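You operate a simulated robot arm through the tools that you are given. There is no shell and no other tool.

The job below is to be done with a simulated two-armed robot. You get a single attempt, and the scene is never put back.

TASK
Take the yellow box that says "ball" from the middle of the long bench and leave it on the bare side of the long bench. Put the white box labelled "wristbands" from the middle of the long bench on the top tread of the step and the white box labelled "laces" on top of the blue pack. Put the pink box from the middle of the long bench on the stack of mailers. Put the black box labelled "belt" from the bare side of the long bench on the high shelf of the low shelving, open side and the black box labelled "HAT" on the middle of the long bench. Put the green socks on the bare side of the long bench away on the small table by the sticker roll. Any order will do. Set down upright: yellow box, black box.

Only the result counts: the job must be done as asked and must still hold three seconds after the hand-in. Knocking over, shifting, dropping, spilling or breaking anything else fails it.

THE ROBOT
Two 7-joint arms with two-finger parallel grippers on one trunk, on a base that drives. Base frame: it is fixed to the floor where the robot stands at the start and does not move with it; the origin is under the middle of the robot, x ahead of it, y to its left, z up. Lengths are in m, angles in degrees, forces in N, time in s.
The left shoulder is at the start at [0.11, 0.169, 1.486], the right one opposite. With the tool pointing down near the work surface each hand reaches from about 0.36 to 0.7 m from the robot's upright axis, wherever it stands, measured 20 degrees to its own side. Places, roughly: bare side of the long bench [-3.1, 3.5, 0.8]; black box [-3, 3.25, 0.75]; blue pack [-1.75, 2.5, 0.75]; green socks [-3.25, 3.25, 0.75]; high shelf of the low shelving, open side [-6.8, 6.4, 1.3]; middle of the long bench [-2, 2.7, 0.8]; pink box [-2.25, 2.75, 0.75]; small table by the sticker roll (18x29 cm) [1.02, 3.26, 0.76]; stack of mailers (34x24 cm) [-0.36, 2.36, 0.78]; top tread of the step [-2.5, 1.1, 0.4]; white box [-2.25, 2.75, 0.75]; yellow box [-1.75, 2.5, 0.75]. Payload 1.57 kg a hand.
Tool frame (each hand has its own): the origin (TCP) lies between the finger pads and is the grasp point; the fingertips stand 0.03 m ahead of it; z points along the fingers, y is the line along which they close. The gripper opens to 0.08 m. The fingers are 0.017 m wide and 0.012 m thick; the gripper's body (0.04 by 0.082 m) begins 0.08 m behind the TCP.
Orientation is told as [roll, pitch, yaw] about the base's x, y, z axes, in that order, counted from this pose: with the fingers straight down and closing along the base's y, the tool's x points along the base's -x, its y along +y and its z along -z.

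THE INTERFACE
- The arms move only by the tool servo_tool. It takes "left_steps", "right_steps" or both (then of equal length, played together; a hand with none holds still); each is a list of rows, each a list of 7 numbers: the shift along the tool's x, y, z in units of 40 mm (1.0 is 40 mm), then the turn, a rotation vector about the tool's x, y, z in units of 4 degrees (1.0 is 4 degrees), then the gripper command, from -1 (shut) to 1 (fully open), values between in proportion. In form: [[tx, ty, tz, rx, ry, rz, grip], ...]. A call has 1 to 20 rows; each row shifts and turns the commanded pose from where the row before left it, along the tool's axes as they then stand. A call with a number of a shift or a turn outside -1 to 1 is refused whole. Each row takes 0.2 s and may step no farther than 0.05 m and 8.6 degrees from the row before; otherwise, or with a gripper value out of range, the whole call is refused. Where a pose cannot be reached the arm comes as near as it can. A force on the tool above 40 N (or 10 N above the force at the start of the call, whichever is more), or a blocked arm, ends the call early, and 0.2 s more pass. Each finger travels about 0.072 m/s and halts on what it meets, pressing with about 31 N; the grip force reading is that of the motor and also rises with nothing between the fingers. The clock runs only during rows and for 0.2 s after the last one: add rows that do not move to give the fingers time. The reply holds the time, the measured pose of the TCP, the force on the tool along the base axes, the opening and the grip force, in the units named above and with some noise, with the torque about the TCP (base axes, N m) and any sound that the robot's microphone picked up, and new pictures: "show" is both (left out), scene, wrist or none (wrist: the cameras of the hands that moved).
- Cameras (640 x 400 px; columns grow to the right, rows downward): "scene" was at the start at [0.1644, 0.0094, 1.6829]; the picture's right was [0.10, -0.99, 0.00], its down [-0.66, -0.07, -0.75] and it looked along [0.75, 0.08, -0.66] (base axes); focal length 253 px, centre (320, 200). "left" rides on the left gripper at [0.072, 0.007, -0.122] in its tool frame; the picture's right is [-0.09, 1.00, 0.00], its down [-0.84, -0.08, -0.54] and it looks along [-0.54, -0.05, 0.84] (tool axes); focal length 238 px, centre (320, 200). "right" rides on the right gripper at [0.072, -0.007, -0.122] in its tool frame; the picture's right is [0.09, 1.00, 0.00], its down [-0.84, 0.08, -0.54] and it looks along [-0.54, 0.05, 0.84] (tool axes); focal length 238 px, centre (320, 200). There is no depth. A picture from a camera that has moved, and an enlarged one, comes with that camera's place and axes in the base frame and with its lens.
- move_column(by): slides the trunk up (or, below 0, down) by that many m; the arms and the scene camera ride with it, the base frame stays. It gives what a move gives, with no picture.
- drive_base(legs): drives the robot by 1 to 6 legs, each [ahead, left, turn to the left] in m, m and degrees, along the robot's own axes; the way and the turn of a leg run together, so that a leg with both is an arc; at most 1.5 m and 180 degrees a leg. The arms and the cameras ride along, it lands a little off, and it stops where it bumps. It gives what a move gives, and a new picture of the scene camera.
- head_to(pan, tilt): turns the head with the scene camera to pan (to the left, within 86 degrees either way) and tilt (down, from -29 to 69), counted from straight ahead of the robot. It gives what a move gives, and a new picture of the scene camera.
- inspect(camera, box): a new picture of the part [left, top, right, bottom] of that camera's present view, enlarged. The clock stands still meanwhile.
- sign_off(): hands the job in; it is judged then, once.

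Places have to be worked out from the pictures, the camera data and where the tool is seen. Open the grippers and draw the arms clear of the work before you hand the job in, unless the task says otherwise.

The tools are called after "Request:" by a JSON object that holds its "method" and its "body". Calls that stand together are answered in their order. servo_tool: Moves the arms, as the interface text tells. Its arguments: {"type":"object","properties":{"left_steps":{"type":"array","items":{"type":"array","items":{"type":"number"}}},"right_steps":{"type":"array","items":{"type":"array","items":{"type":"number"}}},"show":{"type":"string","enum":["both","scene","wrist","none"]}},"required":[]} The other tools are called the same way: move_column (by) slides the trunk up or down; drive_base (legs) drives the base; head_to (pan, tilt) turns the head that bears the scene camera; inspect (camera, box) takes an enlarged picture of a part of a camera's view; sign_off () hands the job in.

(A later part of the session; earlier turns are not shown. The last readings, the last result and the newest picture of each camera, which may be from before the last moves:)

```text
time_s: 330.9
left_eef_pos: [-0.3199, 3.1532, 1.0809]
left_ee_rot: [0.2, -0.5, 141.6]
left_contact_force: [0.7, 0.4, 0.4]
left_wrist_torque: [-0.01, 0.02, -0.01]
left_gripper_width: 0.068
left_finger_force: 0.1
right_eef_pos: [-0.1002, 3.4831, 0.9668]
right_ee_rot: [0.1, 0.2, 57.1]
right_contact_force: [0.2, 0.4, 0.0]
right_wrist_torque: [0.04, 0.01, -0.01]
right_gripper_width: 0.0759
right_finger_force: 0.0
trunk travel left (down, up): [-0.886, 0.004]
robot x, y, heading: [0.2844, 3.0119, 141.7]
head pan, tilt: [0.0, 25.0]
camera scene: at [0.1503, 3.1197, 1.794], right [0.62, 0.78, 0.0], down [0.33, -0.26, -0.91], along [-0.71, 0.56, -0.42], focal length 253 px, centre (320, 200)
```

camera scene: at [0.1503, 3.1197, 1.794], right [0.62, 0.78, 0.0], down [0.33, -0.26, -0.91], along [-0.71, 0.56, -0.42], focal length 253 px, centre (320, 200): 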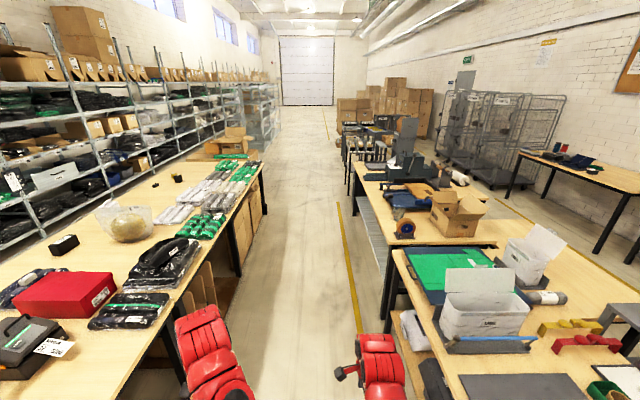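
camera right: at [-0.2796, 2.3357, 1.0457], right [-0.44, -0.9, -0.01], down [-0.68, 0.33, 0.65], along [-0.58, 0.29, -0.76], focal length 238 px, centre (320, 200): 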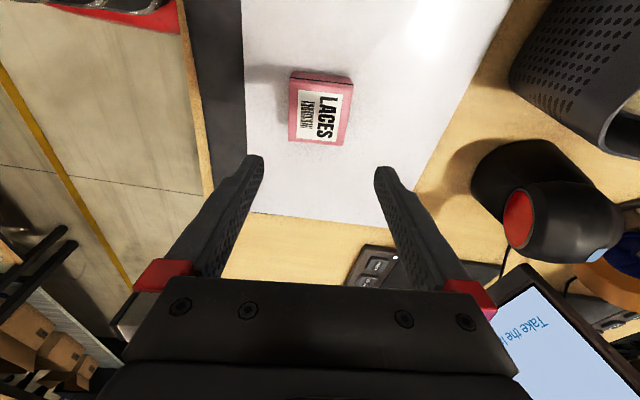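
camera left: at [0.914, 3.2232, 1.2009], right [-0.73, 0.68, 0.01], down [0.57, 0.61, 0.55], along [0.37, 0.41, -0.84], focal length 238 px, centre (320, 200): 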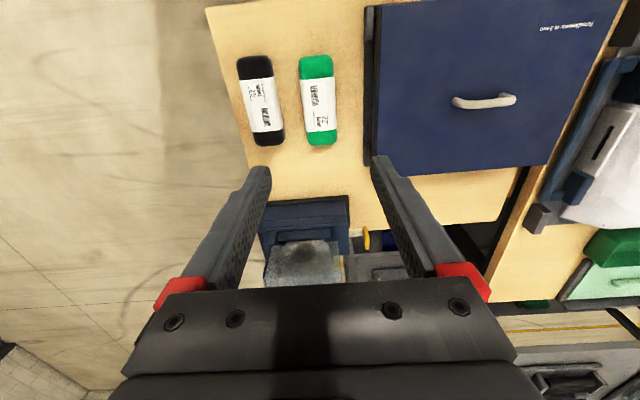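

I correct the heading by 2° and drive along the far aisle, drifting slightly toward the bench side.

Request:
{"method": "drive_base", "body": {"legs": [[0, 0, 1.9], [1.4, 0.12, 0], [1.3, 0, 0]]}}

```text
time_s: 344.4
left_eef_pos: [-2.5892, 4.5914, 1.0798]
left_ee_rot: [0.3, -0.5, 145.0]
left_contact_force: [0.0, 0.3, -0.2]
left_wrist_torque: [0.05, -0.01, 0.01]
left_gripper_width: 0.0681
left_finger_force: 0.0
right_eef_pos: [-2.3876, 4.9353, 0.9666]
right_ee_rot: [0.0, 0.2, 60.5]
right_contact_force: [0.3, -0.1, 0.2]
right_wrist_torque: [-0.01, 0.02, 0.0]
right_gripper_width: 0.0766
right_finger_force: 0.0
trunk travel left (down, up): [-0.886, 0.004]
robot x, y, heading: [-1.9759, 4.4876, 145.1]
head pan, tilt: [0.0, 25.0]
camera scene: at [-2.1166, 4.5879, 1.7941], right [0.57, 0.82, 0.0], down [0.35, -0.24, -0.91], along [-0.74, 0.52, -0.42], focal length 253 px, centre (320, 200)
```

scene: 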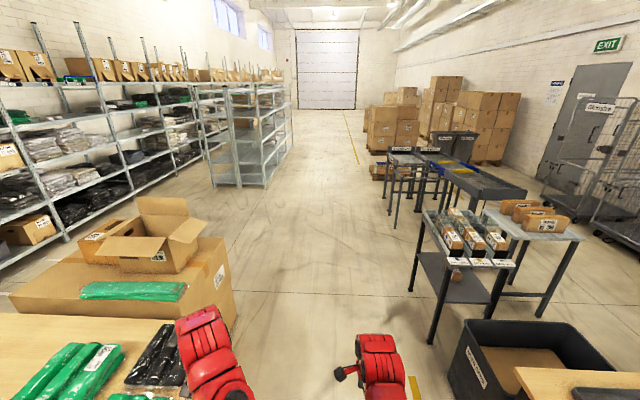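

Clear ahead. I continue 2.6 m, then turn left to cross toward the near aisle.

Request:
{"method": "drive_base", "body": {"legs": [[0, 0, -1.6], [1.3, 0, 0], [1.3, 0, 0]]}}

Request:
{"method": "drive_base", "body": {"legs": [[0, 0, 90]]}}

```text
time_s: 357.5
left_eef_pos: [-4.6684, 6.2049, 1.0793]
left_ee_rot: [0.3, -0.5, 142.7]
left_contact_force: [-0.2, 0.6, -0.6]
left_wrist_torque: [-0.02, -0.01, 0.02]
left_gripper_width: 0.068
left_finger_force: 0.0
right_eef_pos: [-4.4544, 6.5391, 0.9667]
right_ee_rot: [0.1, 0.2, 58.2]
right_contact_force: [1.0, 0.0, -0.4]
right_wrist_torque: [-0.02, 0.01, -0.02]
right_gripper_width: 0.0759
right_finger_force: 0.2
trunk travel left (down, up): [-0.886, 0.004]
robot x, y, heading: [-4.0607, 6.0747, 142.9]
head pan, tilt: [0.0, 25.0]
camera scene: at [-4.1968, 6.1807, 1.7941], right [0.61, 0.8, 0.0], down [0.34, -0.26, -0.91], along [-0.72, 0.55, -0.42], focal length 253 px, centre (320, 200)
```

scene: 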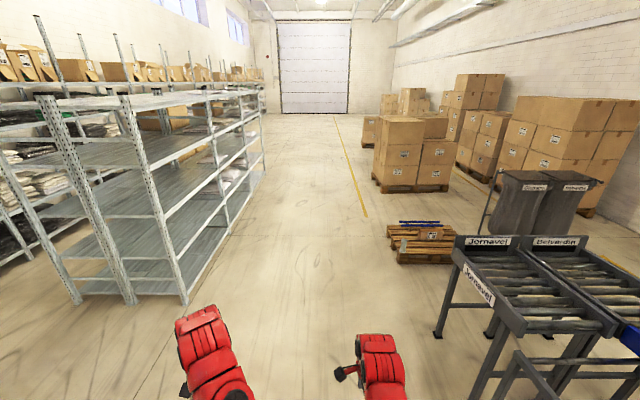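

```text
time_s: 361.7
left_eef_pos: [-4.1888, 5.4679, 1.0798]
left_ee_rot: [0.4, -0.5, -127.4]
left_contact_force: [0.8, 0.0, -0.1]
left_wrist_torque: [0.03, -0.01, -0.02]
left_gripper_width: 0.0679
left_finger_force: 0.1
right_eef_pos: [-4.5232, 5.6817, 0.9671]
right_ee_rot: [0.1, 0.1, 148.2]
right_contact_force: [-0.1, 0.6, 0.2]
right_wrist_torque: [-0.01, 0.02, 0.01]
right_gripper_width: 0.076
right_finger_force: 0.0
trunk travel left (down, up): [-0.886, 0.004]
robot x, y, heading: [-4.0626, 6.0722, -127.3]
head pan, tilt: [0.0, 25.0]
camera scene: at [-4.1644, 5.9393, 1.7941], right [-0.8, 0.61, 0.0], down [0.26, 0.34, -0.91], along [-0.55, -0.72, -0.42], focal length 253 px, centre (320, 200)
```

scene: 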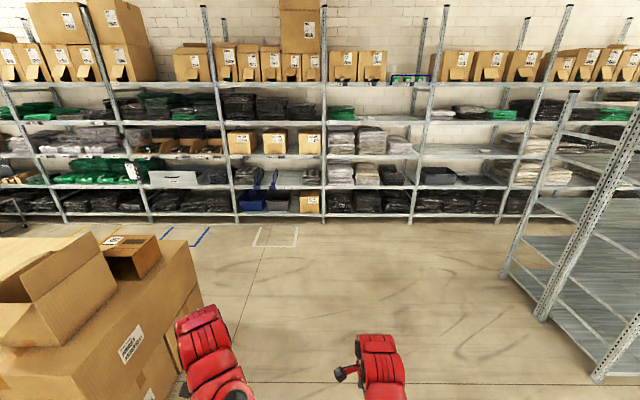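

The low shelving is two racks back to back; the given spot lies on the rack facing this wide floor. I pan right to study its shelves while here.

Request:
{"method": "head_to", "body": {"pan": -55, "tilt": 15}}

```text
time_s: 362.9
left_eef_pos: [-4.1878, 5.4677, 1.0798]
left_ee_rot: [0.2, -0.5, -127.3]
left_contact_force: [0.7, 0.1, 0.0]
left_wrist_torque: [-0.02, 0.03, -0.01]
left_gripper_width: 0.0681
left_finger_force: 0.1
right_eef_pos: [-4.5229, 5.6809, 0.9664]
right_ee_rot: [0.1, 0.1, 148.1]
right_contact_force: [0.2, -0.3, -0.8]
right_wrist_torque: [-0.01, -0.02, -0.01]
right_gripper_width: 0.0761
right_finger_force: 0.1
trunk travel left (down, up): [-0.886, 0.004]
robot x, y, heading: [-4.0604, 6.0749, -127.4]
head pan, tilt: [-55.0, 15.0]
camera scene: at [-4.2018, 6.0161, 1.8103], right [0.04, 1.0, 0.0], down [0.26, -0.01, -0.97], along [-0.97, 0.04, -0.26], focal length 253 px, centre (320, 200)
```

scene: 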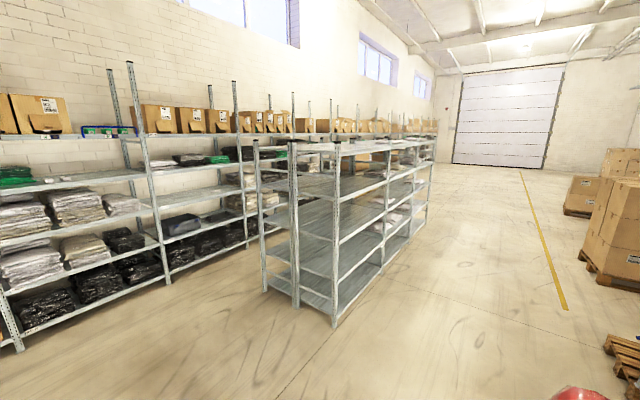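

Request:
{"method": "inspect", "body": {"camera": "scene", "box": [240, 110, 450, 340]}}

```text
1.74 times, centred on (345, 225) of scene
camera zoom: at [-4.2018, 6.0161, 1.8103], right [0.04, 1.0, 0.0], down [0.26, -0.01, -0.97], along [-0.97, 0.04, -0.26], focal length 440 px, centre (276, 156)
```

zoom: 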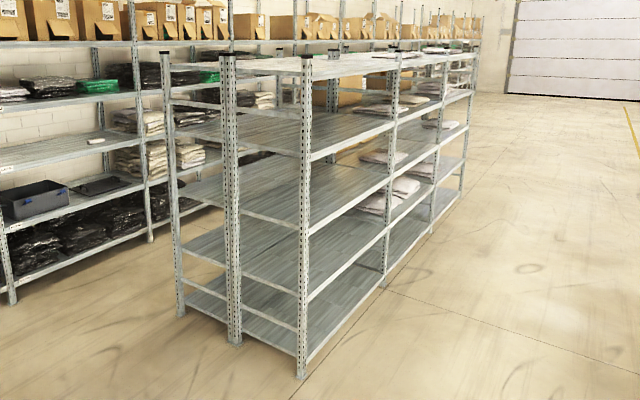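

The rack's first bay has shelves at about 0.5, 0.9, 1.27 and 1.65 m; the high shelf (≈1.3 m) is empty and has ~0.33 m of headroom, so I'll hold BELT with a forward-tilted hand. I drive across to the near aisle now.

Request:
{"method": "head_to", "body": {"pan": 0, "tilt": 25}}

Request:
{"method": "drive_base", "body": {"legs": [[0, 0, 0.7], [1.25, 0, 0], [1.2, 0, 0]]}}

```text
time_s: 364.2
left_eef_pos: [-4.1884, 5.4675, 1.0804]
left_ee_rot: [0.4, -0.4, -127.2]
left_contact_force: [0.3, -0.2, -0.4]
left_wrist_torque: [0.0, -0.02, -0.01]
left_gripper_width: 0.068
left_finger_force: 0.0
right_eef_pos: [-4.5239, 5.6819, 0.9662]
right_ee_rot: [0.0, 0.2, 148.2]
right_contact_force: [0.6, 0.1, -0.4]
right_wrist_torque: [0.01, 0.0, -0.02]
right_gripper_width: 0.0759
right_finger_force: 0.1
trunk travel left (down, up): [-0.886, 0.004]
robot x, y, heading: [-4.0624, 6.0785, -127.2]
head pan, tilt: [0.0, 25.0]
camera scene: at [-4.1644, 5.9393, 1.7941], right [-0.8, 0.61, 0.0], down [0.26, 0.34, -0.91], along [-0.55, -0.72, -0.42], focal length 253 px, centre (320, 200)
```

scene: 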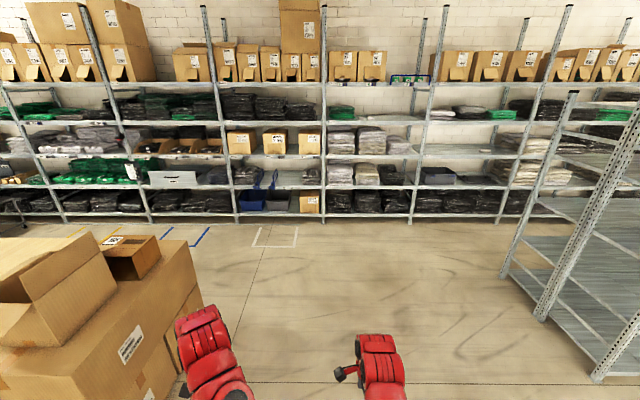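

```text
time_s: 376.4
left_eef_pos: [-5.5988, 3.4875, 1.0804]
left_ee_rot: [0.4, -0.5, -125.0]
left_contact_force: [-0.1, 0.5, -0.1]
left_wrist_torque: [0.03, 0.04, -0.03]
left_gripper_width: 0.068
left_finger_force: 0.1
right_eef_pos: [-5.9419, 3.6884, 0.9675]
right_ee_rot: [0.2, 0.3, 150.6]
right_contact_force: [-0.5, 0.2, -0.2]
right_wrist_torque: [0.02, -0.01, -0.01]
right_gripper_width: 0.0759
right_finger_force: 0.0
trunk travel left (down, up): [-0.886, 0.004]
robot x, y, heading: [-5.4927, 4.1002, -125.0]
head pan, tilt: [0.0, 25.0]
camera scene: at [-5.5943, 3.9608, 1.7941], right [-0.82, 0.57, 0.0], down [0.24, 0.35, -0.91], along [-0.52, -0.74, -0.42], focal length 253 px, centre (320, 200)
```

scene: 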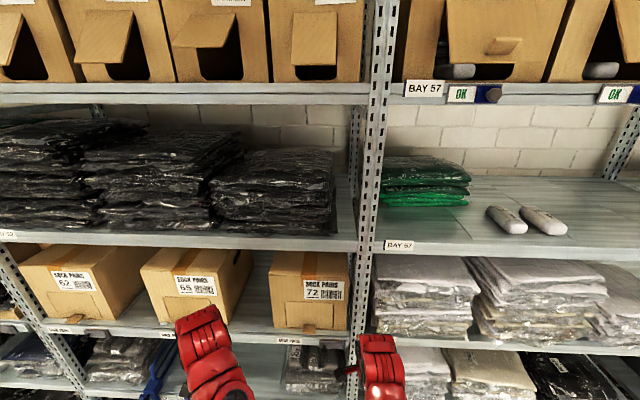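

I turn left along the near aisle and drive back to the bare end of the bench.

Request:
{"method": "drive_base", "body": {"legs": [[0, 0, 88.5]]}}

Request:
{"method": "drive_base", "body": {"legs": [[1.3, 0, 0], [1.25, 0, 0]]}}

```text
time_s: 380.6
left_eef_pos: [-4.8861, 3.9795, 1.0795]
left_ee_rot: [0.3, -0.5, -36.7]
left_contact_force: [0.0, -0.7, -1.1]
left_wrist_torque: [0.0, 0.01, 0.01]
left_gripper_width: 0.0678
left_finger_force: 0.1
right_eef_pos: [-5.0986, 3.6417, 0.9669]
right_ee_rot: [0.0, 0.2, -121.2]
right_contact_force: [0.9, 0.1, -0.4]
right_wrist_torque: [0.0, 0.01, -0.01]
right_gripper_width: 0.0759
right_finger_force: 0.0
trunk travel left (down, up): [-0.886, 0.004]
robot x, y, heading: [-5.4941, 4.1007, -36.7]
head pan, tilt: [0.0, 25.0]
camera scene: at [-5.3576, 3.9989, 1.7941], right [-0.6, -0.8, 0.0], down [-0.34, 0.25, -0.91], along [0.73, -0.54, -0.42], focal length 253 px, centre (320, 200)
```

scene: 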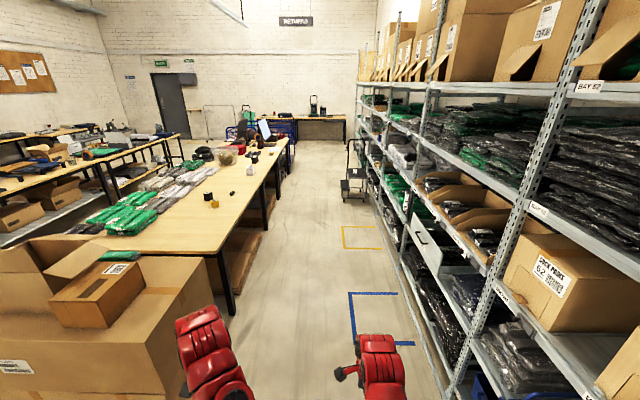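

```text
time_s: 392.9
left_eef_pos: [-2.8253, 2.5436, 1.0792]
left_ee_rot: [0.5, -0.7, -34.5]
left_contact_force: [0.6, -0.2, -0.3]
left_wrist_torque: [0.01, 0.02, 0.01]
left_gripper_width: 0.0677
left_finger_force: 0.2
right_eef_pos: [-3.025, 2.1983, 0.9656]
right_ee_rot: [0.0, 0.2, -119.0]
right_contact_force: [-0.3, 0.0, -0.8]
right_wrist_torque: [0.03, -0.01, -0.02]
right_gripper_width: 0.0759
right_finger_force: 0.1
trunk travel left (down, up): [-0.886, 0.004]
robot x, y, heading: [-3.4371, 2.6409, -34.6]
head pan, tilt: [0.0, 25.0]
camera scene: at [-3.2979, 2.5445, 1.7941], right [-0.57, -0.82, 0.0], down [-0.35, 0.24, -0.91], along [0.75, -0.51, -0.42], focal length 253 px, centre (320, 200)
```

scene: 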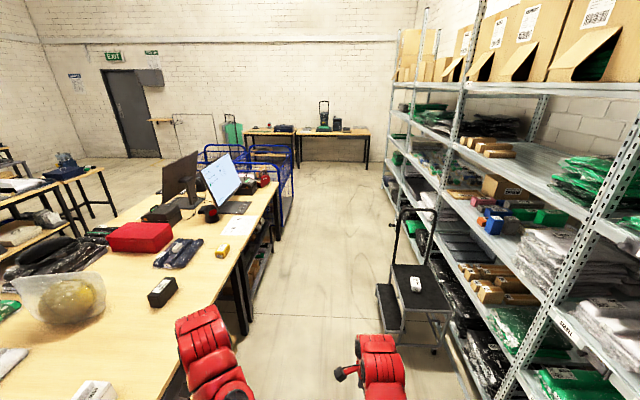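

The step is in sight with the white wristbands box on its top tread. I enlarge to verify, and then turn left to face the bench.

Request:
{"method": "inspect", "body": {"camera": "scene", "box": [360, 200, 480, 360]}}

Request:
{"method": "inspect", "body": {"camera": "scene", "box": [130, 130, 320, 320]}}

Request:
{"method": "drive_base", "body": {"legs": [[0, 0, 88.3]]}}

Request:
{"method": "head_to", "body": {"pan": 15, "tilt": 45}}

```text
2.50 times, centred on (420, 280) of scene
camera zoom: at [-3.2979, 2.5445, 1.7941], right [-0.57, -0.82, 0.0], down [-0.35, 0.24, -0.91], along [0.75, -0.51, -0.42], focal length 632 px, centre (70, 0)
```

zoom: 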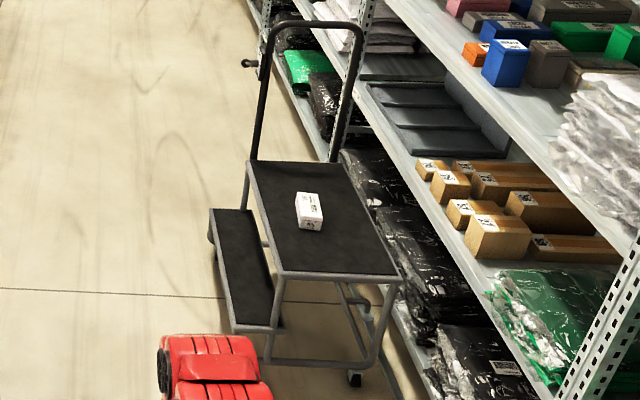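

```text
2.11 times, centred on (225, 225) of scene
camera zoom: at [-3.2979, 2.5445, 1.7941], right [-0.57, -0.82, 0.0], down [-0.35, 0.24, -0.91], along [0.75, -0.51, -0.42], focal length 533 px, centre (520, 147)
```

zoom: 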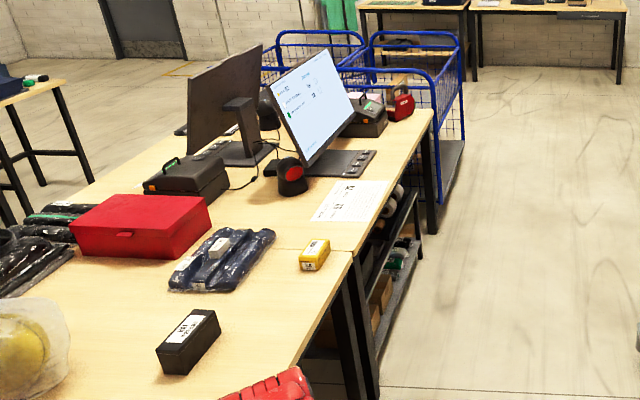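

```text
time_s: 397.0
left_eef_pos: [-3.3147, 3.2496, 1.0801]
left_ee_rot: [0.4, -0.5, 52.9]
left_contact_force: [-0.3, 0.3, 1.0]
left_wrist_torque: [0.0, -0.02, 0.0]
left_gripper_width: 0.0679
left_finger_force: 0.0
right_eef_pos: [-2.9774, 3.0377, 0.9655]
right_ee_rot: [0.1, 0.1, -31.6]
right_contact_force: [-0.3, -0.1, 0.3]
right_wrist_torque: [0.01, 0.03, -0.01]
right_gripper_width: 0.0759
right_finger_force: 0.1
trunk travel left (down, up): [-0.886, 0.004]
robot x, y, heading: [-3.4402, 2.6417, 53.0]
head pan, tilt: [0.0, 25.0]
camera scene: at [-3.3357, 2.7796, 1.7941], right [0.8, -0.6, 0.0], down [-0.26, -0.34, -0.91], along [0.55, 0.72, -0.42], focal length 253 px, centre (320, 200)
```

scene: 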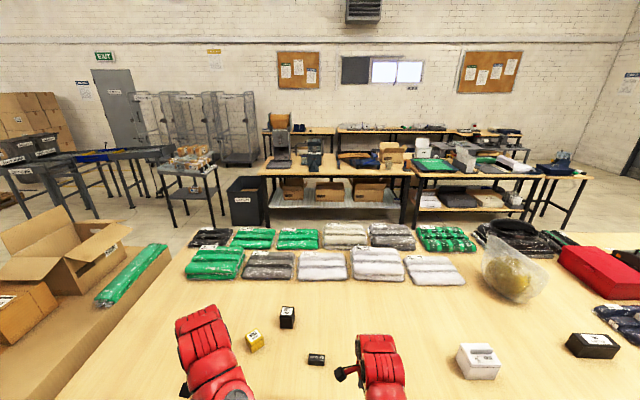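

```text
time_s: 397.9
left_eef_pos: [-3.3142, 3.2499, 1.0806]
left_ee_rot: [0.4, -0.5, 53.0]
left_contact_force: [0.0, 0.6, 0.9]
left_wrist_torque: [0.0, 0.0, 0.02]
left_gripper_width: 0.0676
left_finger_force: 0.1
right_eef_pos: [-2.9779, 3.0365, 0.9658]
right_ee_rot: [0.1, 0.1, -31.6]
right_contact_force: [-0.2, 0.4, 0.3]
right_wrist_torque: [-0.01, 0.02, 0.02]
right_gripper_width: 0.0761
right_finger_force: 0.1
trunk travel left (down, up): [-0.886, 0.004]
robot x, y, heading: [-3.4363, 2.6426, 52.8]
head pan, tilt: [15.0, 45.0]
camera scene: at [-3.3607, 2.7814, 1.7635], right [0.93, -0.38, 0.0], down [-0.27, -0.65, -0.71], along [0.27, 0.66, -0.71], focal length 253 px, centre (320, 200)
```

scene: 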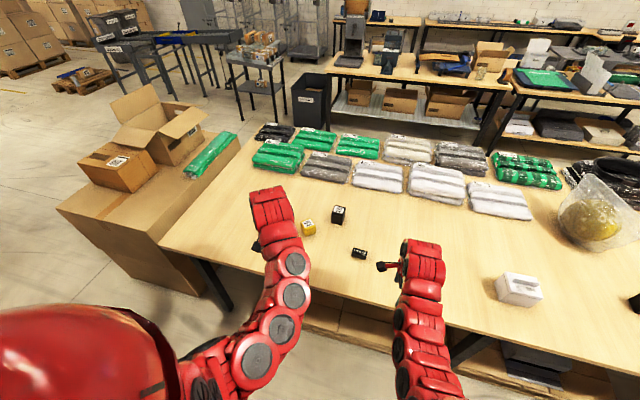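

The wristbands, HAT, LACES-on-pack all stand as placed. I enlarge BELT and its neighbours to plan the tilted grasp.

Request:
{"method": "inspect", "body": {"camera": "scene", "box": [280, 180, 400, 280]}}

```text
4.00 times, centred on (340, 230) of scene
camera zoom: at [-3.3607, 2.7814, 1.7635], right [0.93, -0.38, 0.0], down [-0.27, -0.65, -0.71], along [0.27, 0.66, -0.71], focal length 1012 px, centre (240, 80)
```

zoom: 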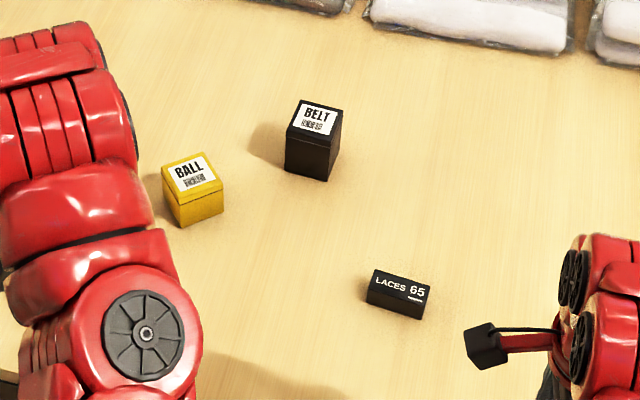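

BELT measures about 53x48x82 mm, centre (-2.957, 3.538), nearly square to me. I lower the left hand and tilt it ~55° so the fingers point forward and down.

Request:
{"method": "servo_tool", "body": {"left_steps": [[0, 0, 0.94, 0, 0, 0, 1], [0, 0, 0.94, 0, 0, 0, 1], [0, 0, 0.94, 0, 0, 0, 1], [0, 0, 0.94, 0, 0, 0, 1], [0, 0, 0, 0, -1, 0, 1], [0, 0, 0, 0, -1, 0, 1], [0, 0, 0, 0, -1, 0, 1], [0, 0, 0, 0, -1, 0, 1], [0, 0, 0, 0, -1, 0, 1], [0, 0, 0, 0, -1, 0, 1], [0, 0, 0, 0, -1, 0, 1], [0, 0, 0, 0, -1, 0, 1], [0, 0, 0, 0, -1, 0, 1], [0, 0, 0, 0, -1, 0, 1], [0, 0, 0, 0, -1, 0, 1], [0, 0, 0, 0, -1, 0, 1], [0, 0, 0, 0, -1, 0, 1], [0, 0, 0, 0, -0.75, 0, 1]]}}

```text
time_s: 401.7
left_eef_pos: [-3.3145, 3.2522, 0.9314]
left_ee_rot: [0.5, -55.6, 52.6]
left_contact_force: [-0.6, 0.1, 1.0]
left_wrist_torque: [0.04, 0.02, 0.04]
left_gripper_width: 0.0801
left_finger_force: 0.0
right_eef_pos: [-2.978, 3.0372, 0.9656]
right_ee_rot: [0.1, 0.2, -31.6]
right_contact_force: [0.3, 0.4, -0.5]
right_wrist_torque: [0.03, -0.04, -0.03]
right_gripper_width: 0.0761
right_finger_force: 0.1
trunk travel left (down, up): [-0.886, 0.004]
robot x, y, heading: [-3.44, 2.644, 52.4]
head pan, tilt: [15.0, 45.0]
camera scene: at [-3.361, 2.7814, 1.7635], right [0.93, -0.38, 0.0], down [-0.27, -0.66, -0.71], along [0.27, 0.66, -0.71], focal length 253 px, centre (320, 200)
camera left: at [-3.4039, 3.143, 0.9391], right [-0.76, 0.64, 0.08], down [0.08, -0.03, 1.0], along [0.64, 0.77, -0.03], focal length 238 px, centre (320, 200)
```

scene: 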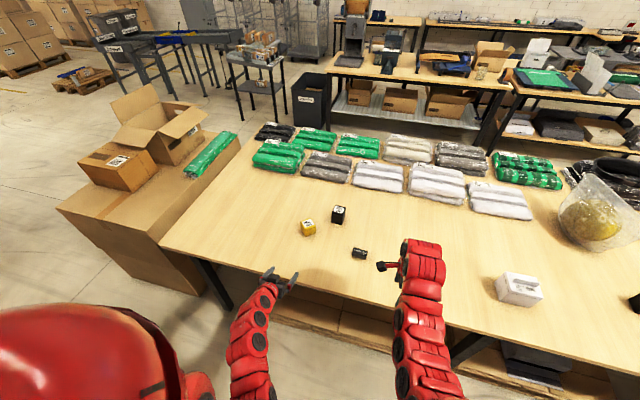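
left: 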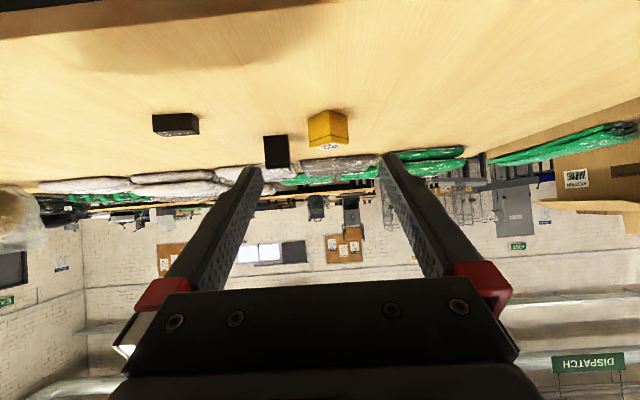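

The tilt works; the wrist camera hangs low, so I reduce the tilt to ~48°, then drive 0.30 m toward the bench.

Request:
{"method": "servo_tool", "body": {"left_steps": [[0, 0, 0, 0, 0.95, 0, 1], [0, 0, 0, 0, 0.95, 0, 1]], "show": "none"}}

Request:
{"method": "drive_base", "body": {"legs": [[0.3, 0, 0]]}}

```text
time_s: 402.3
left_eef_pos: [-3.3147, 3.2518, 0.9291]
left_ee_rot: [0.5, -47.7, 52.6]
left_contact_force: [-0.4, -0.2, -0.6]
left_wrist_torque: [0.01, 0.04, 0.01]
left_gripper_width: 0.0799
left_finger_force: 0.0
right_eef_pos: [-2.979, 3.0365, 0.9657]
right_ee_rot: [0.0, 0.3, -31.6]
right_contact_force: [-0.1, -0.1, 0.5]
right_wrist_torque: [0.02, -0.02, 0.04]
right_gripper_width: 0.076
right_finger_force: 0.0
trunk travel left (down, up): [-0.886, 0.004]
robot x, y, heading: [-3.4398, 2.6439, 52.8]
head pan, tilt: [15.0, 45.0]
```

```text
time_s: 404.3
left_eef_pos: [-3.1315, 3.491, 0.929]
left_ee_rot: [0.5, -48.0, 52.4]
left_contact_force: [-0.5, -0.1, 0.1]
left_wrist_torque: [-0.02, -0.02, 0.0]
left_gripper_width: 0.0801
left_finger_force: 0.1
right_eef_pos: [-2.7956, 3.2746, 0.967]
right_ee_rot: [0.1, 0.2, -31.8]
right_contact_force: [0.2, 0.3, -0.2]
right_wrist_torque: [0.02, 0.01, -0.02]
right_gripper_width: 0.0758
right_finger_force: 0.1
trunk travel left (down, up): [-0.886, 0.004]
robot x, y, heading: [-3.2581, 2.8806, 52.8]
head pan, tilt: [15.0, 45.0]
camera scene: at [-3.1792, 3.0203, 1.7636], right [0.93, -0.38, 0.0], down [-0.27, -0.65, -0.71], along [0.27, 0.65, -0.71], focal length 253 px, centre (320, 200)
```

scene: 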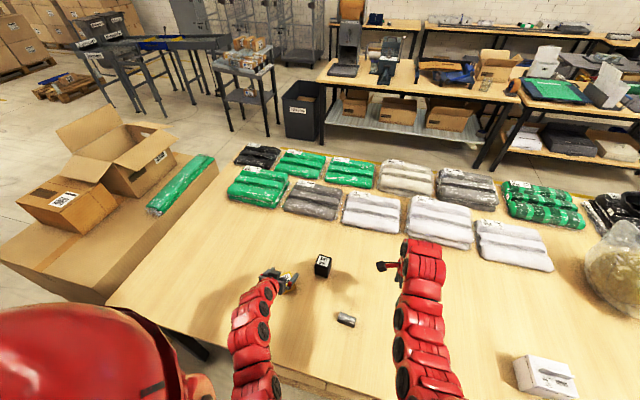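

Now I shift the left hand 11 cm right and 14 cm ahead at this height, to be above BELT.

Request:
{"method": "servo_tool", "body": {"left_steps": [[0, -0.92, 0, 0, 0, 0, 1], [0, -0.92, 0, 0, 0, 0, 1], [0, -0.92, 0, 0, 0, 0, 1], [-0.6, 0, 0.665, 0, 0, 0, 1], [-0.6, 0, 0.665, 0, 0, 0, 1], [-0.6, 0, 0.665, 0, 0, 0, 1], [-0.6, 0, 0.665, 0, 0, 0, 1], [0, 0, 0, 0, 0, 0, 1]]}}

```text
time_s: 406.1
left_eef_pos: [-2.9563, 3.5395, 0.9278]
left_ee_rot: [0.4, -47.9, 52.3]
left_contact_force: [0.0, -0.5, -0.1]
left_wrist_torque: [0.0, -0.01, -0.02]
left_gripper_width: 0.0796
left_finger_force: 0.0
right_eef_pos: [-2.7954, 3.2753, 0.9668]
right_ee_rot: [0.1, 0.2, -31.7]
right_contact_force: [1.2, -0.4, -0.6]
right_wrist_torque: [-0.02, -0.02, 0.0]
right_gripper_width: 0.0759
right_finger_force: 0.1
trunk travel left (down, up): [-0.886, 0.004]
robot x, y, heading: [-3.2612, 2.883, 52.8]
head pan, tilt: [15.0, 45.0]
camera scene: at [-3.1788, 3.0204, 1.7636], right [0.93, -0.38, 0.0], down [-0.27, -0.65, -0.71], along [0.27, 0.65, -0.71], focal length 253 px, centre (320, 200)
camera left: at [-3.0439, 3.433, 0.9558], right [-0.76, 0.65, 0.07], down [0.16, 0.08, 0.98], along [0.63, 0.76, -0.16], focal length 238 px, centre (320, 200)
```

scene: 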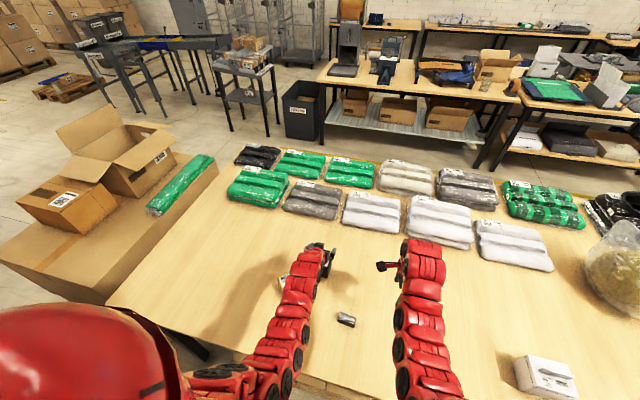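
left: 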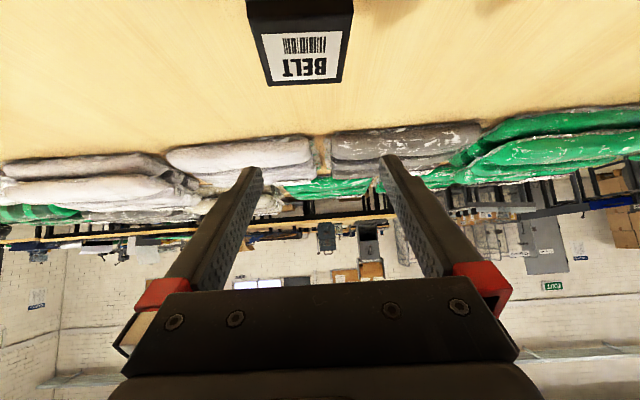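

The hand is centred above BELT (about 5 mm sideways). I correct and lower with the trunk: 8 cm first.

Request:
{"method": "servo_tool", "body": {"left_steps": [[0.05, -0.1, -0.05, 0, 0, 0, 1], [0, 0, 0, 0, 0, 0, 1]], "show": "none"}}

Request:
{"method": "move_column", "body": {"by": -0.07}}

Request:
{"method": "inspect", "body": {"camera": "left", "box": [0, 0, 640, 400]}}

Request:
{"method": "inspect", "body": {"camera": "scene", "box": [250, 170, 410, 290]}}

```text
time_s: 406.7
left_eef_pos: [-2.9543, 3.5359, 0.9286]
left_ee_rot: [0.5, -47.9, 52.3]
left_contact_force: [-0.1, 0.3, -0.5]
left_wrist_torque: [0.03, -0.03, 0.03]
left_gripper_width: 0.0802
left_finger_force: 0.2
right_eef_pos: [-2.7962, 3.2748, 0.9663]
right_ee_rot: [0.0, 0.2, -31.7]
right_contact_force: [-0.2, 0.1, 0.4]
right_wrist_torque: [0.0, 0.03, -0.01]
right_gripper_width: 0.076
right_finger_force: 0.0
trunk travel left (down, up): [-0.886, 0.004]
robot x, y, heading: [-3.26, 2.8839, 52.7]
head pan, tilt: [15.0, 45.0]
```

```text
time_s: 407.8
left_eef_pos: [-2.9538, 3.5345, 0.8583]
left_ee_rot: [0.4, -47.8, 52.3]
left_contact_force: [-0.8, -0.2, -0.4]
left_wrist_torque: [0.02, 0.0, 0.01]
left_gripper_width: 0.0799
left_finger_force: 0.0
right_eef_pos: [-2.7955, 3.2752, 0.8963]
right_ee_rot: [0.0, 0.1, -31.6]
right_contact_force: [-0.1, 0.9, -0.4]
right_wrist_torque: [0.04, -0.02, 0.01]
right_gripper_width: 0.0759
right_finger_force: 0.1
trunk travel left (down, up): [-0.816, 0.074]
robot x, y, heading: [-3.2566, 2.8836, 52.7]
head pan, tilt: [15.0, 45.0]
```

```text
1.00 times, centred on (320, 200) of left (not enlarged: the box is as wide or as high as the picture)
camera zoom: at [-3.0427, 3.4282, 0.886], right [-0.76, 0.65, 0.07], down [0.16, 0.08, 0.98], along [0.64, 0.75, -0.16], focal length 238 px, centre (320, 200)
```

zoom: 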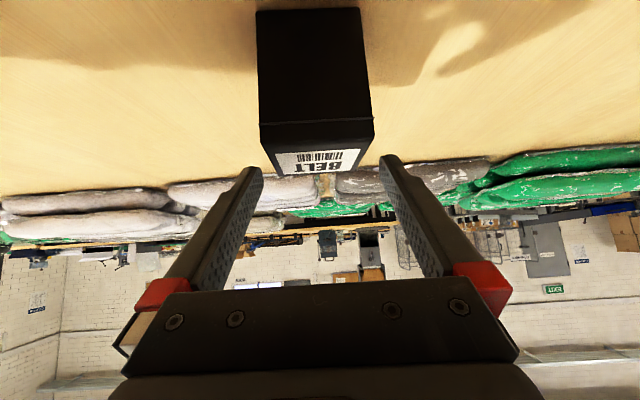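

```text
3.33 times, centred on (330, 230) of scene
camera zoom: at [-3.1786, 3.0212, 1.6935], right [0.93, -0.38, 0.0], down [-0.27, -0.65, -0.71], along [0.27, 0.65, -0.71], focal length 843 px, centre (287, 100)
```

zoom: 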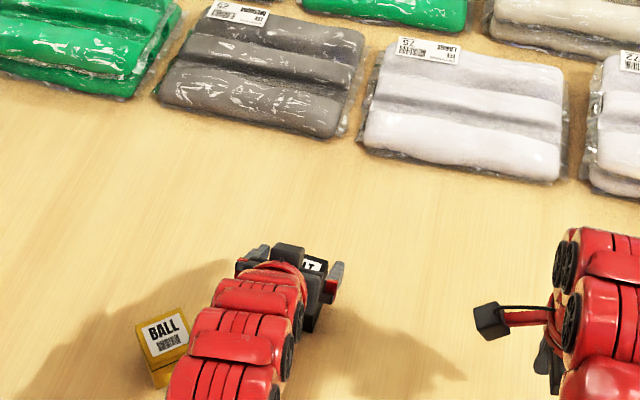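

BELT is well between the fingers. I lower the trunk another 5 cm.

Request:
{"method": "move_column", "body": {"by": -0.05}}

Request:
{"method": "inspect", "body": {"camera": "left", "box": [0, 0, 640, 400]}}

```text
time_s: 408.7
left_eef_pos: [-2.9551, 3.5354, 0.8081]
left_ee_rot: [0.4, -47.9, 52.4]
left_contact_force: [-0.1, 0.1, -0.6]
left_wrist_torque: [0.0, 0.0, 0.0]
left_gripper_width: 0.08
left_finger_force: 0.1
right_eef_pos: [-2.7952, 3.2757, 0.8464]
right_ee_rot: [0.0, 0.2, -31.7]
right_contact_force: [-0.9, -0.6, 0.1]
right_wrist_torque: [0.03, -0.02, -0.03]
right_gripper_width: 0.0759
right_finger_force: 0.1
trunk travel left (down, up): [-0.766, 0.124]
robot x, y, heading: [-3.2554, 2.8805, 52.7]
head pan, tilt: [15.0, 45.0]
```

```text
1.00 times, centred on (320, 200) of left (not enlarged: the box is as wide or as high as the picture)
camera zoom: at [-3.0427, 3.4282, 0.836], right [-0.76, 0.65, 0.07], down [0.16, 0.08, 0.98], along [0.64, 0.75, -0.16], focal length 238 px, centre (320, 200)
```

zoom: 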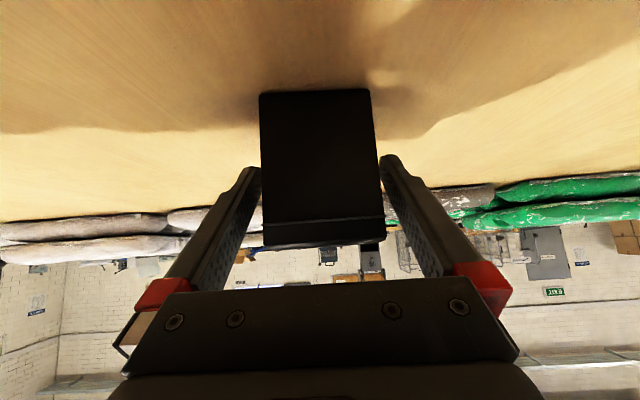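

BELT sits centred in the gripper. I close the fingers.

Request:
{"method": "servo_tool", "body": {"left_steps": [[0, 0, 0, 0, 0, 0, -1], [0, 0, 0, 0, 0, 0, -1], [0, 0, 0, 0, 0, 0, -1], [0, 0, 0, 0, 0, 0, -1]], "show": "wrist"}}

```text
time_s: 409.7
left_eef_pos: [-2.9548, 3.5351, 0.8081]
left_ee_rot: [0.5, -47.9, 52.4]
left_contact_force: [1.1, -0.4, 0.5]
left_wrist_torque: [-0.03, -0.1, 0.01]
left_gripper_width: 0.0576
left_finger_force: 31.1
right_eef_pos: [-2.7962, 3.2756, 0.8462]
right_ee_rot: [0.0, 0.2, -31.7]
right_contact_force: [0.2, -0.7, -0.9]
right_wrist_torque: [0.02, 0.02, 0.0]
right_gripper_width: 0.076
right_finger_force: 0.1
trunk travel left (down, up): [-0.766, 0.124]
robot x, y, heading: [-3.2571, 2.8814, 52.7]
head pan, tilt: [15.0, 45.0]
camera left: at [-3.0426, 3.4283, 0.8359], right [-0.76, 0.65, 0.07], down [0.16, 0.08, 0.98], along [0.64, 0.75, -0.16], focal length 238 px, centre (320, 200)
```

left: 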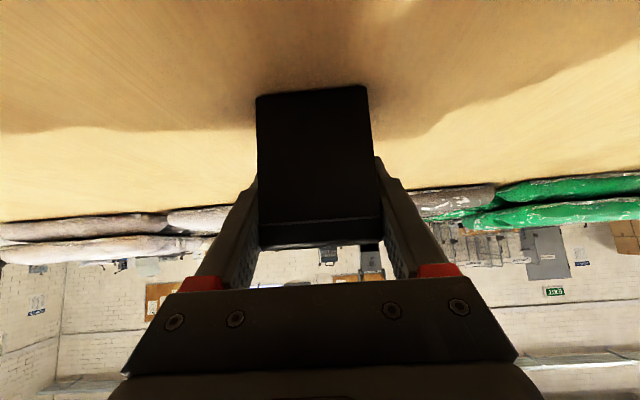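

BELT is gripped (57.6 mm). I lift it by raising the trunk, then back away from the bench.

Request:
{"method": "move_column", "body": {"by": 0.12}}

Request:
{"method": "drive_base", "body": {"legs": [[-0.36, 0, 0]]}}

Request:
{"method": "inspect", "body": {"camera": "left", "box": [0, 0, 640, 400]}}

```text
time_s: 411.2
left_eef_pos: [-2.9534, 3.5359, 0.9275]
left_ee_rot: [0.4, -47.8, 52.4]
left_contact_force: [-0.7, 0.3, -0.5]
left_wrist_torque: [-0.01, 0.0, 0.0]
left_gripper_width: 0.0579
left_finger_force: 31.2
right_eef_pos: [-2.7954, 3.2756, 0.9663]
right_ee_rot: [0.1, 0.2, -31.7]
right_contact_force: [0.8, 0.8, 0.2]
right_wrist_torque: [-0.03, 0.04, 0.0]
right_gripper_width: 0.076
right_finger_force: 0.1
trunk travel left (down, up): [-0.886, 0.004]
robot x, y, heading: [-3.2581, 2.8816, 52.8]
head pan, tilt: [15.0, 45.0]
```

```text
time_s: 413.5
left_eef_pos: [-3.1701, 3.2483, 0.9277]
left_ee_rot: [0.5, -47.7, 52.0]
left_contact_force: [0.6, -0.1, -1.1]
left_wrist_torque: [0.0, -0.01, 0.02]
left_gripper_width: 0.0578
left_finger_force: 31.4
right_eef_pos: [-3.0117, 2.987, 0.9662]
right_ee_rot: [0.0, 0.2, -32.1]
right_contact_force: [0.2, -0.9, 0.6]
right_wrist_torque: [0.03, -0.01, -0.03]
right_gripper_width: 0.076
right_finger_force: 0.0
trunk travel left (down, up): [-0.886, 0.004]
robot x, y, heading: [-3.4797, 2.5988, 52.4]
head pan, tilt: [15.0, 45.0]
camera scene: at [-3.3958, 2.7355, 1.7633], right [0.92, -0.38, 0.0], down [-0.27, -0.65, -0.71], along [0.27, 0.65, -0.71], focal length 253 px, centre (320, 200)
```

scene: 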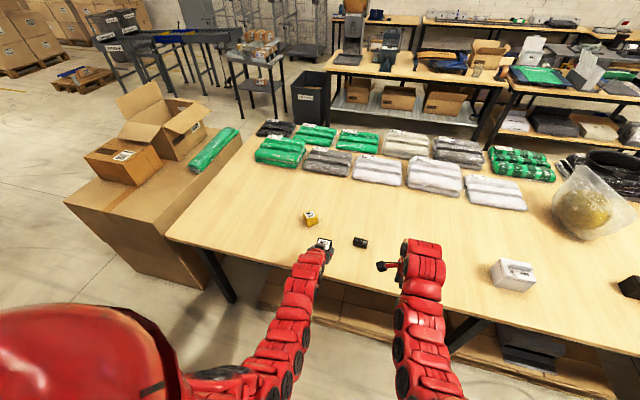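

```text
1.00 times, centred on (320, 200) of left (not enlarged: the box is as wide or as high as the picture)
camera zoom: at [-3.2583, 3.1413, 0.9555], right [-0.75, 0.66, 0.07], down [0.16, 0.08, 0.98], along [0.64, 0.75, -0.16], focal length 238 px, centre (320, 200)
```

zoom: 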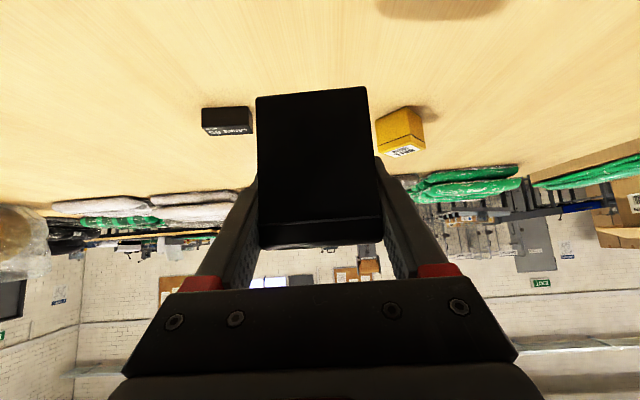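

BELT hangs level; BALL and the small LACES stand untouched. I turn left and drive along the aisle towards the low shelving.

Request:
{"method": "drive_base", "body": {"legs": [[0, 0, 91]]}}

Request:
{"method": "drive_base", "body": {"legs": [[1.3, 0, 0], [1.3, 0, 0]]}}

```text
time_s: 417.8
left_eef_pos: [-4.1361, 2.8859, 0.9286]
left_ee_rot: [0.5, -47.8, 143.6]
left_contact_force: [-0.1, 0.7, -1.0]
left_wrist_torque: [-0.01, 0.01, 0.01]
left_gripper_width: 0.0578
left_finger_force: 31.1
right_eef_pos: [-3.8803, 3.0502, 0.9655]
right_ee_rot: [0.0, 0.2, 59.3]
right_contact_force: [-0.7, -0.3, 0.1]
right_wrist_torque: [0.0, -0.01, 0.0]
right_gripper_width: 0.0762
right_finger_force: 0.0
trunk travel left (down, up): [-0.886, 0.004]
robot x, y, heading: [-3.4781, 2.594, 144.2]
head pan, tilt: [15.0, 45.0]
camera scene: at [-3.6173, 2.6726, 1.7635], right [0.36, 0.93, 0.0], down [0.66, -0.26, -0.71], along [-0.66, 0.26, -0.71], focal length 253 px, centre (320, 200)
```

scene: 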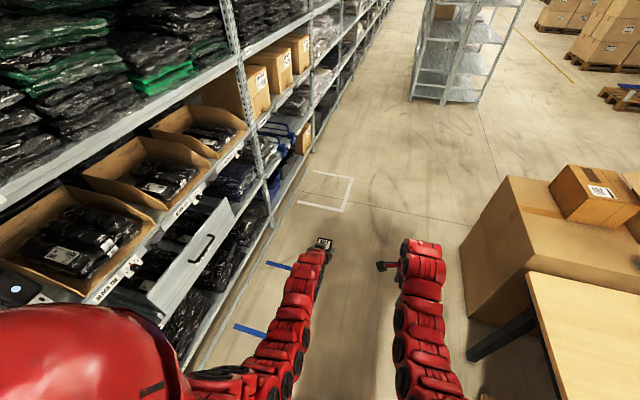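

```text
time_s: 430.4
left_eef_pos: [-6.2653, 4.3275, 0.928]
left_ee_rot: [0.5, -47.7, 145.5]
left_contact_force: [-0.1, 0.9, -0.5]
left_wrist_torque: [0.02, -0.01, 0.0]
left_gripper_width: 0.0579
left_finger_force: 30.7
right_eef_pos: [-6.0129, 4.5002, 0.9663]
right_ee_rot: [0.0, 0.2, 61.2]
right_contact_force: [-0.1, -0.2, 0.1]
right_wrist_torque: [0.02, 0.0, 0.03]
right_gripper_width: 0.0761
right_finger_force: 0.1
trunk travel left (down, up): [-0.886, 0.004]
robot x, y, heading: [-5.5958, 4.0595, 146.0]
head pan, tilt: [15.0, 45.0]
camera scene: at [-5.7391, 4.131, 1.7635], right [0.33, 0.94, 0.0], down [0.67, -0.23, -0.71], along [-0.67, 0.23, -0.71], focal length 253 px, centre (320, 200)
```

scene: 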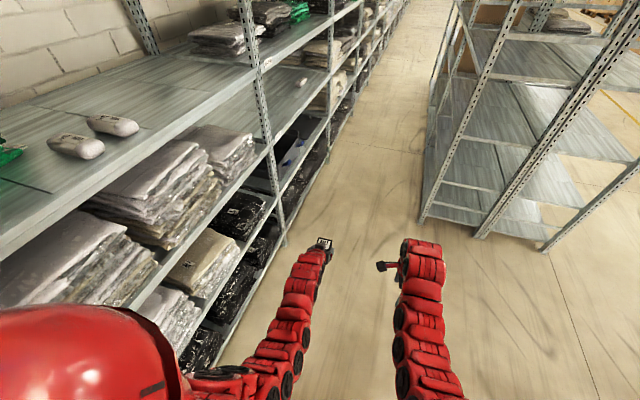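

I turn right and cross to the open floor in front of the rack.

Request:
{"method": "drive_base", "body": {"legs": [[0, 0, -92.5]]}}

Request:
{"method": "drive_base", "body": {"legs": [[1.2, 0, 0], [1.15, 0, 0]]}}

```text
time_s: 434.7
left_eef_pos: [-5.3053, 4.718, 0.9274]
left_ee_rot: [0.5, -47.7, 53.6]
left_contact_force: [-0.2, -0.7, -2.0]
left_wrist_torque: [-0.03, -0.04, 0.03]
left_gripper_width: 0.0577
left_finger_force: 31.1
right_eef_pos: [-5.1407, 4.4611, 0.9671]
right_ee_rot: [0.0, 0.1, -30.6]
right_contact_force: [0.0, 0.0, 0.6]
right_wrist_torque: [-0.01, 0.01, -0.01]
right_gripper_width: 0.0759
right_finger_force: 0.1
trunk travel left (down, up): [-0.886, 0.004]
robot x, y, heading: [-5.5973, 4.058, 54.2]
head pan, tilt: [15.0, 45.0]
camera scene: at [-5.5193, 4.2001, 1.7635], right [0.93, -0.36, 0.0], down [-0.25, -0.66, -0.71], along [0.25, 0.66, -0.71], focal length 253 px, centre (320, 200)
```

scene: 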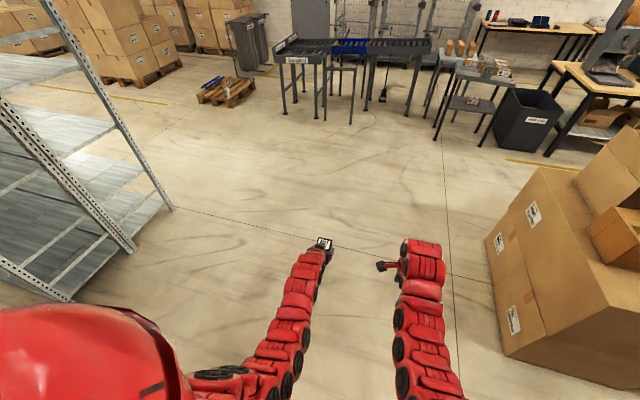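

```text
time_s: 446.4
left_eef_pos: [-3.8441, 6.6166, 0.9271]
left_ee_rot: [0.5, -47.8, 51.5]
left_contact_force: [0.1, 0.2, -0.7]
left_wrist_torque: [-0.03, 0.01, -0.01]
left_gripper_width: 0.0577
left_finger_force: 31.0
right_eef_pos: [-3.6897, 6.3551, 0.9661]
right_ee_rot: [0.0, 0.2, -32.5]
right_contact_force: [-0.4, -0.6, -0.7]
right_wrist_torque: [0.01, -0.03, -0.02]
right_gripper_width: 0.076
right_finger_force: 0.0
trunk travel left (down, up): [-0.886, 0.004]
robot x, y, heading: [-4.1571, 5.9678, 51.8]
head pan, tilt: [15.0, 45.0]
camera scene: at [-4.076, 6.1064, 1.7635], right [0.92, -0.39, 0.0], down [-0.28, -0.65, -0.71], along [0.28, 0.65, -0.71], focal length 253 px, centre (320, 200)
```

scene: 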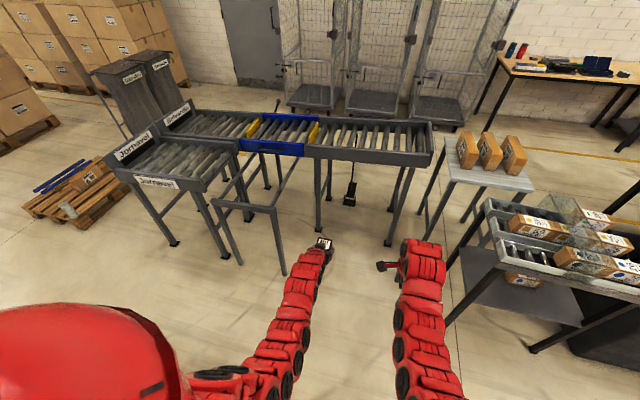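

I turn left and drive along the front of the rack.

Request:
{"method": "drive_base", "body": {"legs": [[0, 0, 91.7]]}}

Request:
{"method": "head_to", "body": {"pan": 25, "tilt": 20}}

```text
time_s: 450.6
left_eef_pos: [-4.8101, 6.272, 0.9277]
left_ee_rot: [0.5, -47.8, 142.4]
left_contact_force: [-0.2, 1.0, -0.2]
left_wrist_torque: [0.0, 0.0, 0.01]
left_gripper_width: 0.0578
left_finger_force: 30.8
right_eef_pos: [-4.5517, 6.4301, 0.9659]
right_ee_rot: [-0.2, 0.1, 58.4]
right_contact_force: [0.6, 0.5, 0.0]
right_wrist_torque: [0.01, 0.0, 0.02]
right_gripper_width: 0.0761
right_finger_force: 0.1
trunk travel left (down, up): [-0.886, 0.004]
robot x, y, heading: [-4.1577, 5.9673, 143.0]
head pan, tilt: [15.0, 45.0]
camera scene: at [-4.2967, 6.0477, 1.7635], right [0.38, 0.93, 0.0], down [0.66, -0.27, -0.71], along [-0.65, 0.27, -0.71], focal length 253 px, centre (320, 200)
```

scene: 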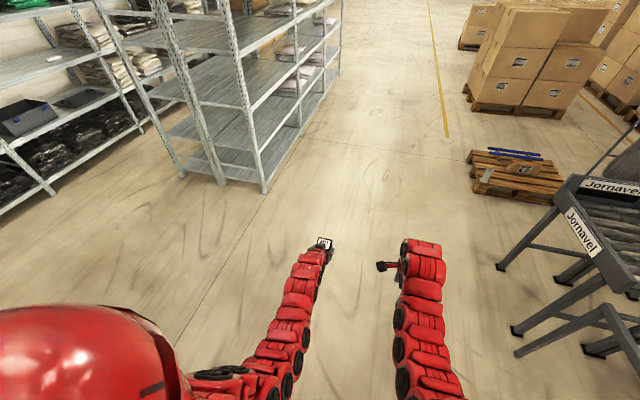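

```text
time_s: 451.5
left_eef_pos: [-4.811, 6.2701, 0.927]
left_ee_rot: [0.5, -47.8, 142.3]
left_contact_force: [-0.6, -0.1, -0.9]
left_wrist_torque: [0.02, 0.02, -0.02]
left_gripper_width: 0.0577
left_finger_force: 30.9
right_eef_pos: [-4.5513, 6.4301, 0.9662]
right_ee_rot: [-0.1, 0.2, 58.3]
right_contact_force: [0.1, 0.7, 0.8]
right_wrist_torque: [0.0, -0.01, 0.02]
right_gripper_width: 0.0759
right_finger_force: 0.1
trunk travel left (down, up): [-0.886, 0.004]
robot x, y, heading: [-4.1572, 5.9654, 142.8]
head pan, tilt: [25.0, 20.0]
camera scene: at [-4.3124, 6.0367, 1.8021], right [0.21, 0.98, 0.0], down [0.34, -0.07, -0.94], along [-0.92, 0.2, -0.34], focal length 253 px, centre (320, 200)
```

scene: 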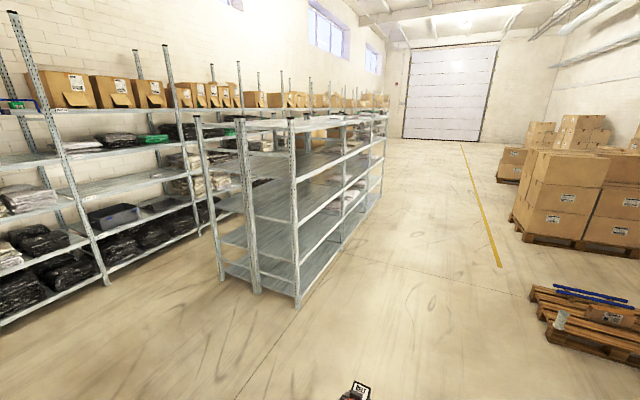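

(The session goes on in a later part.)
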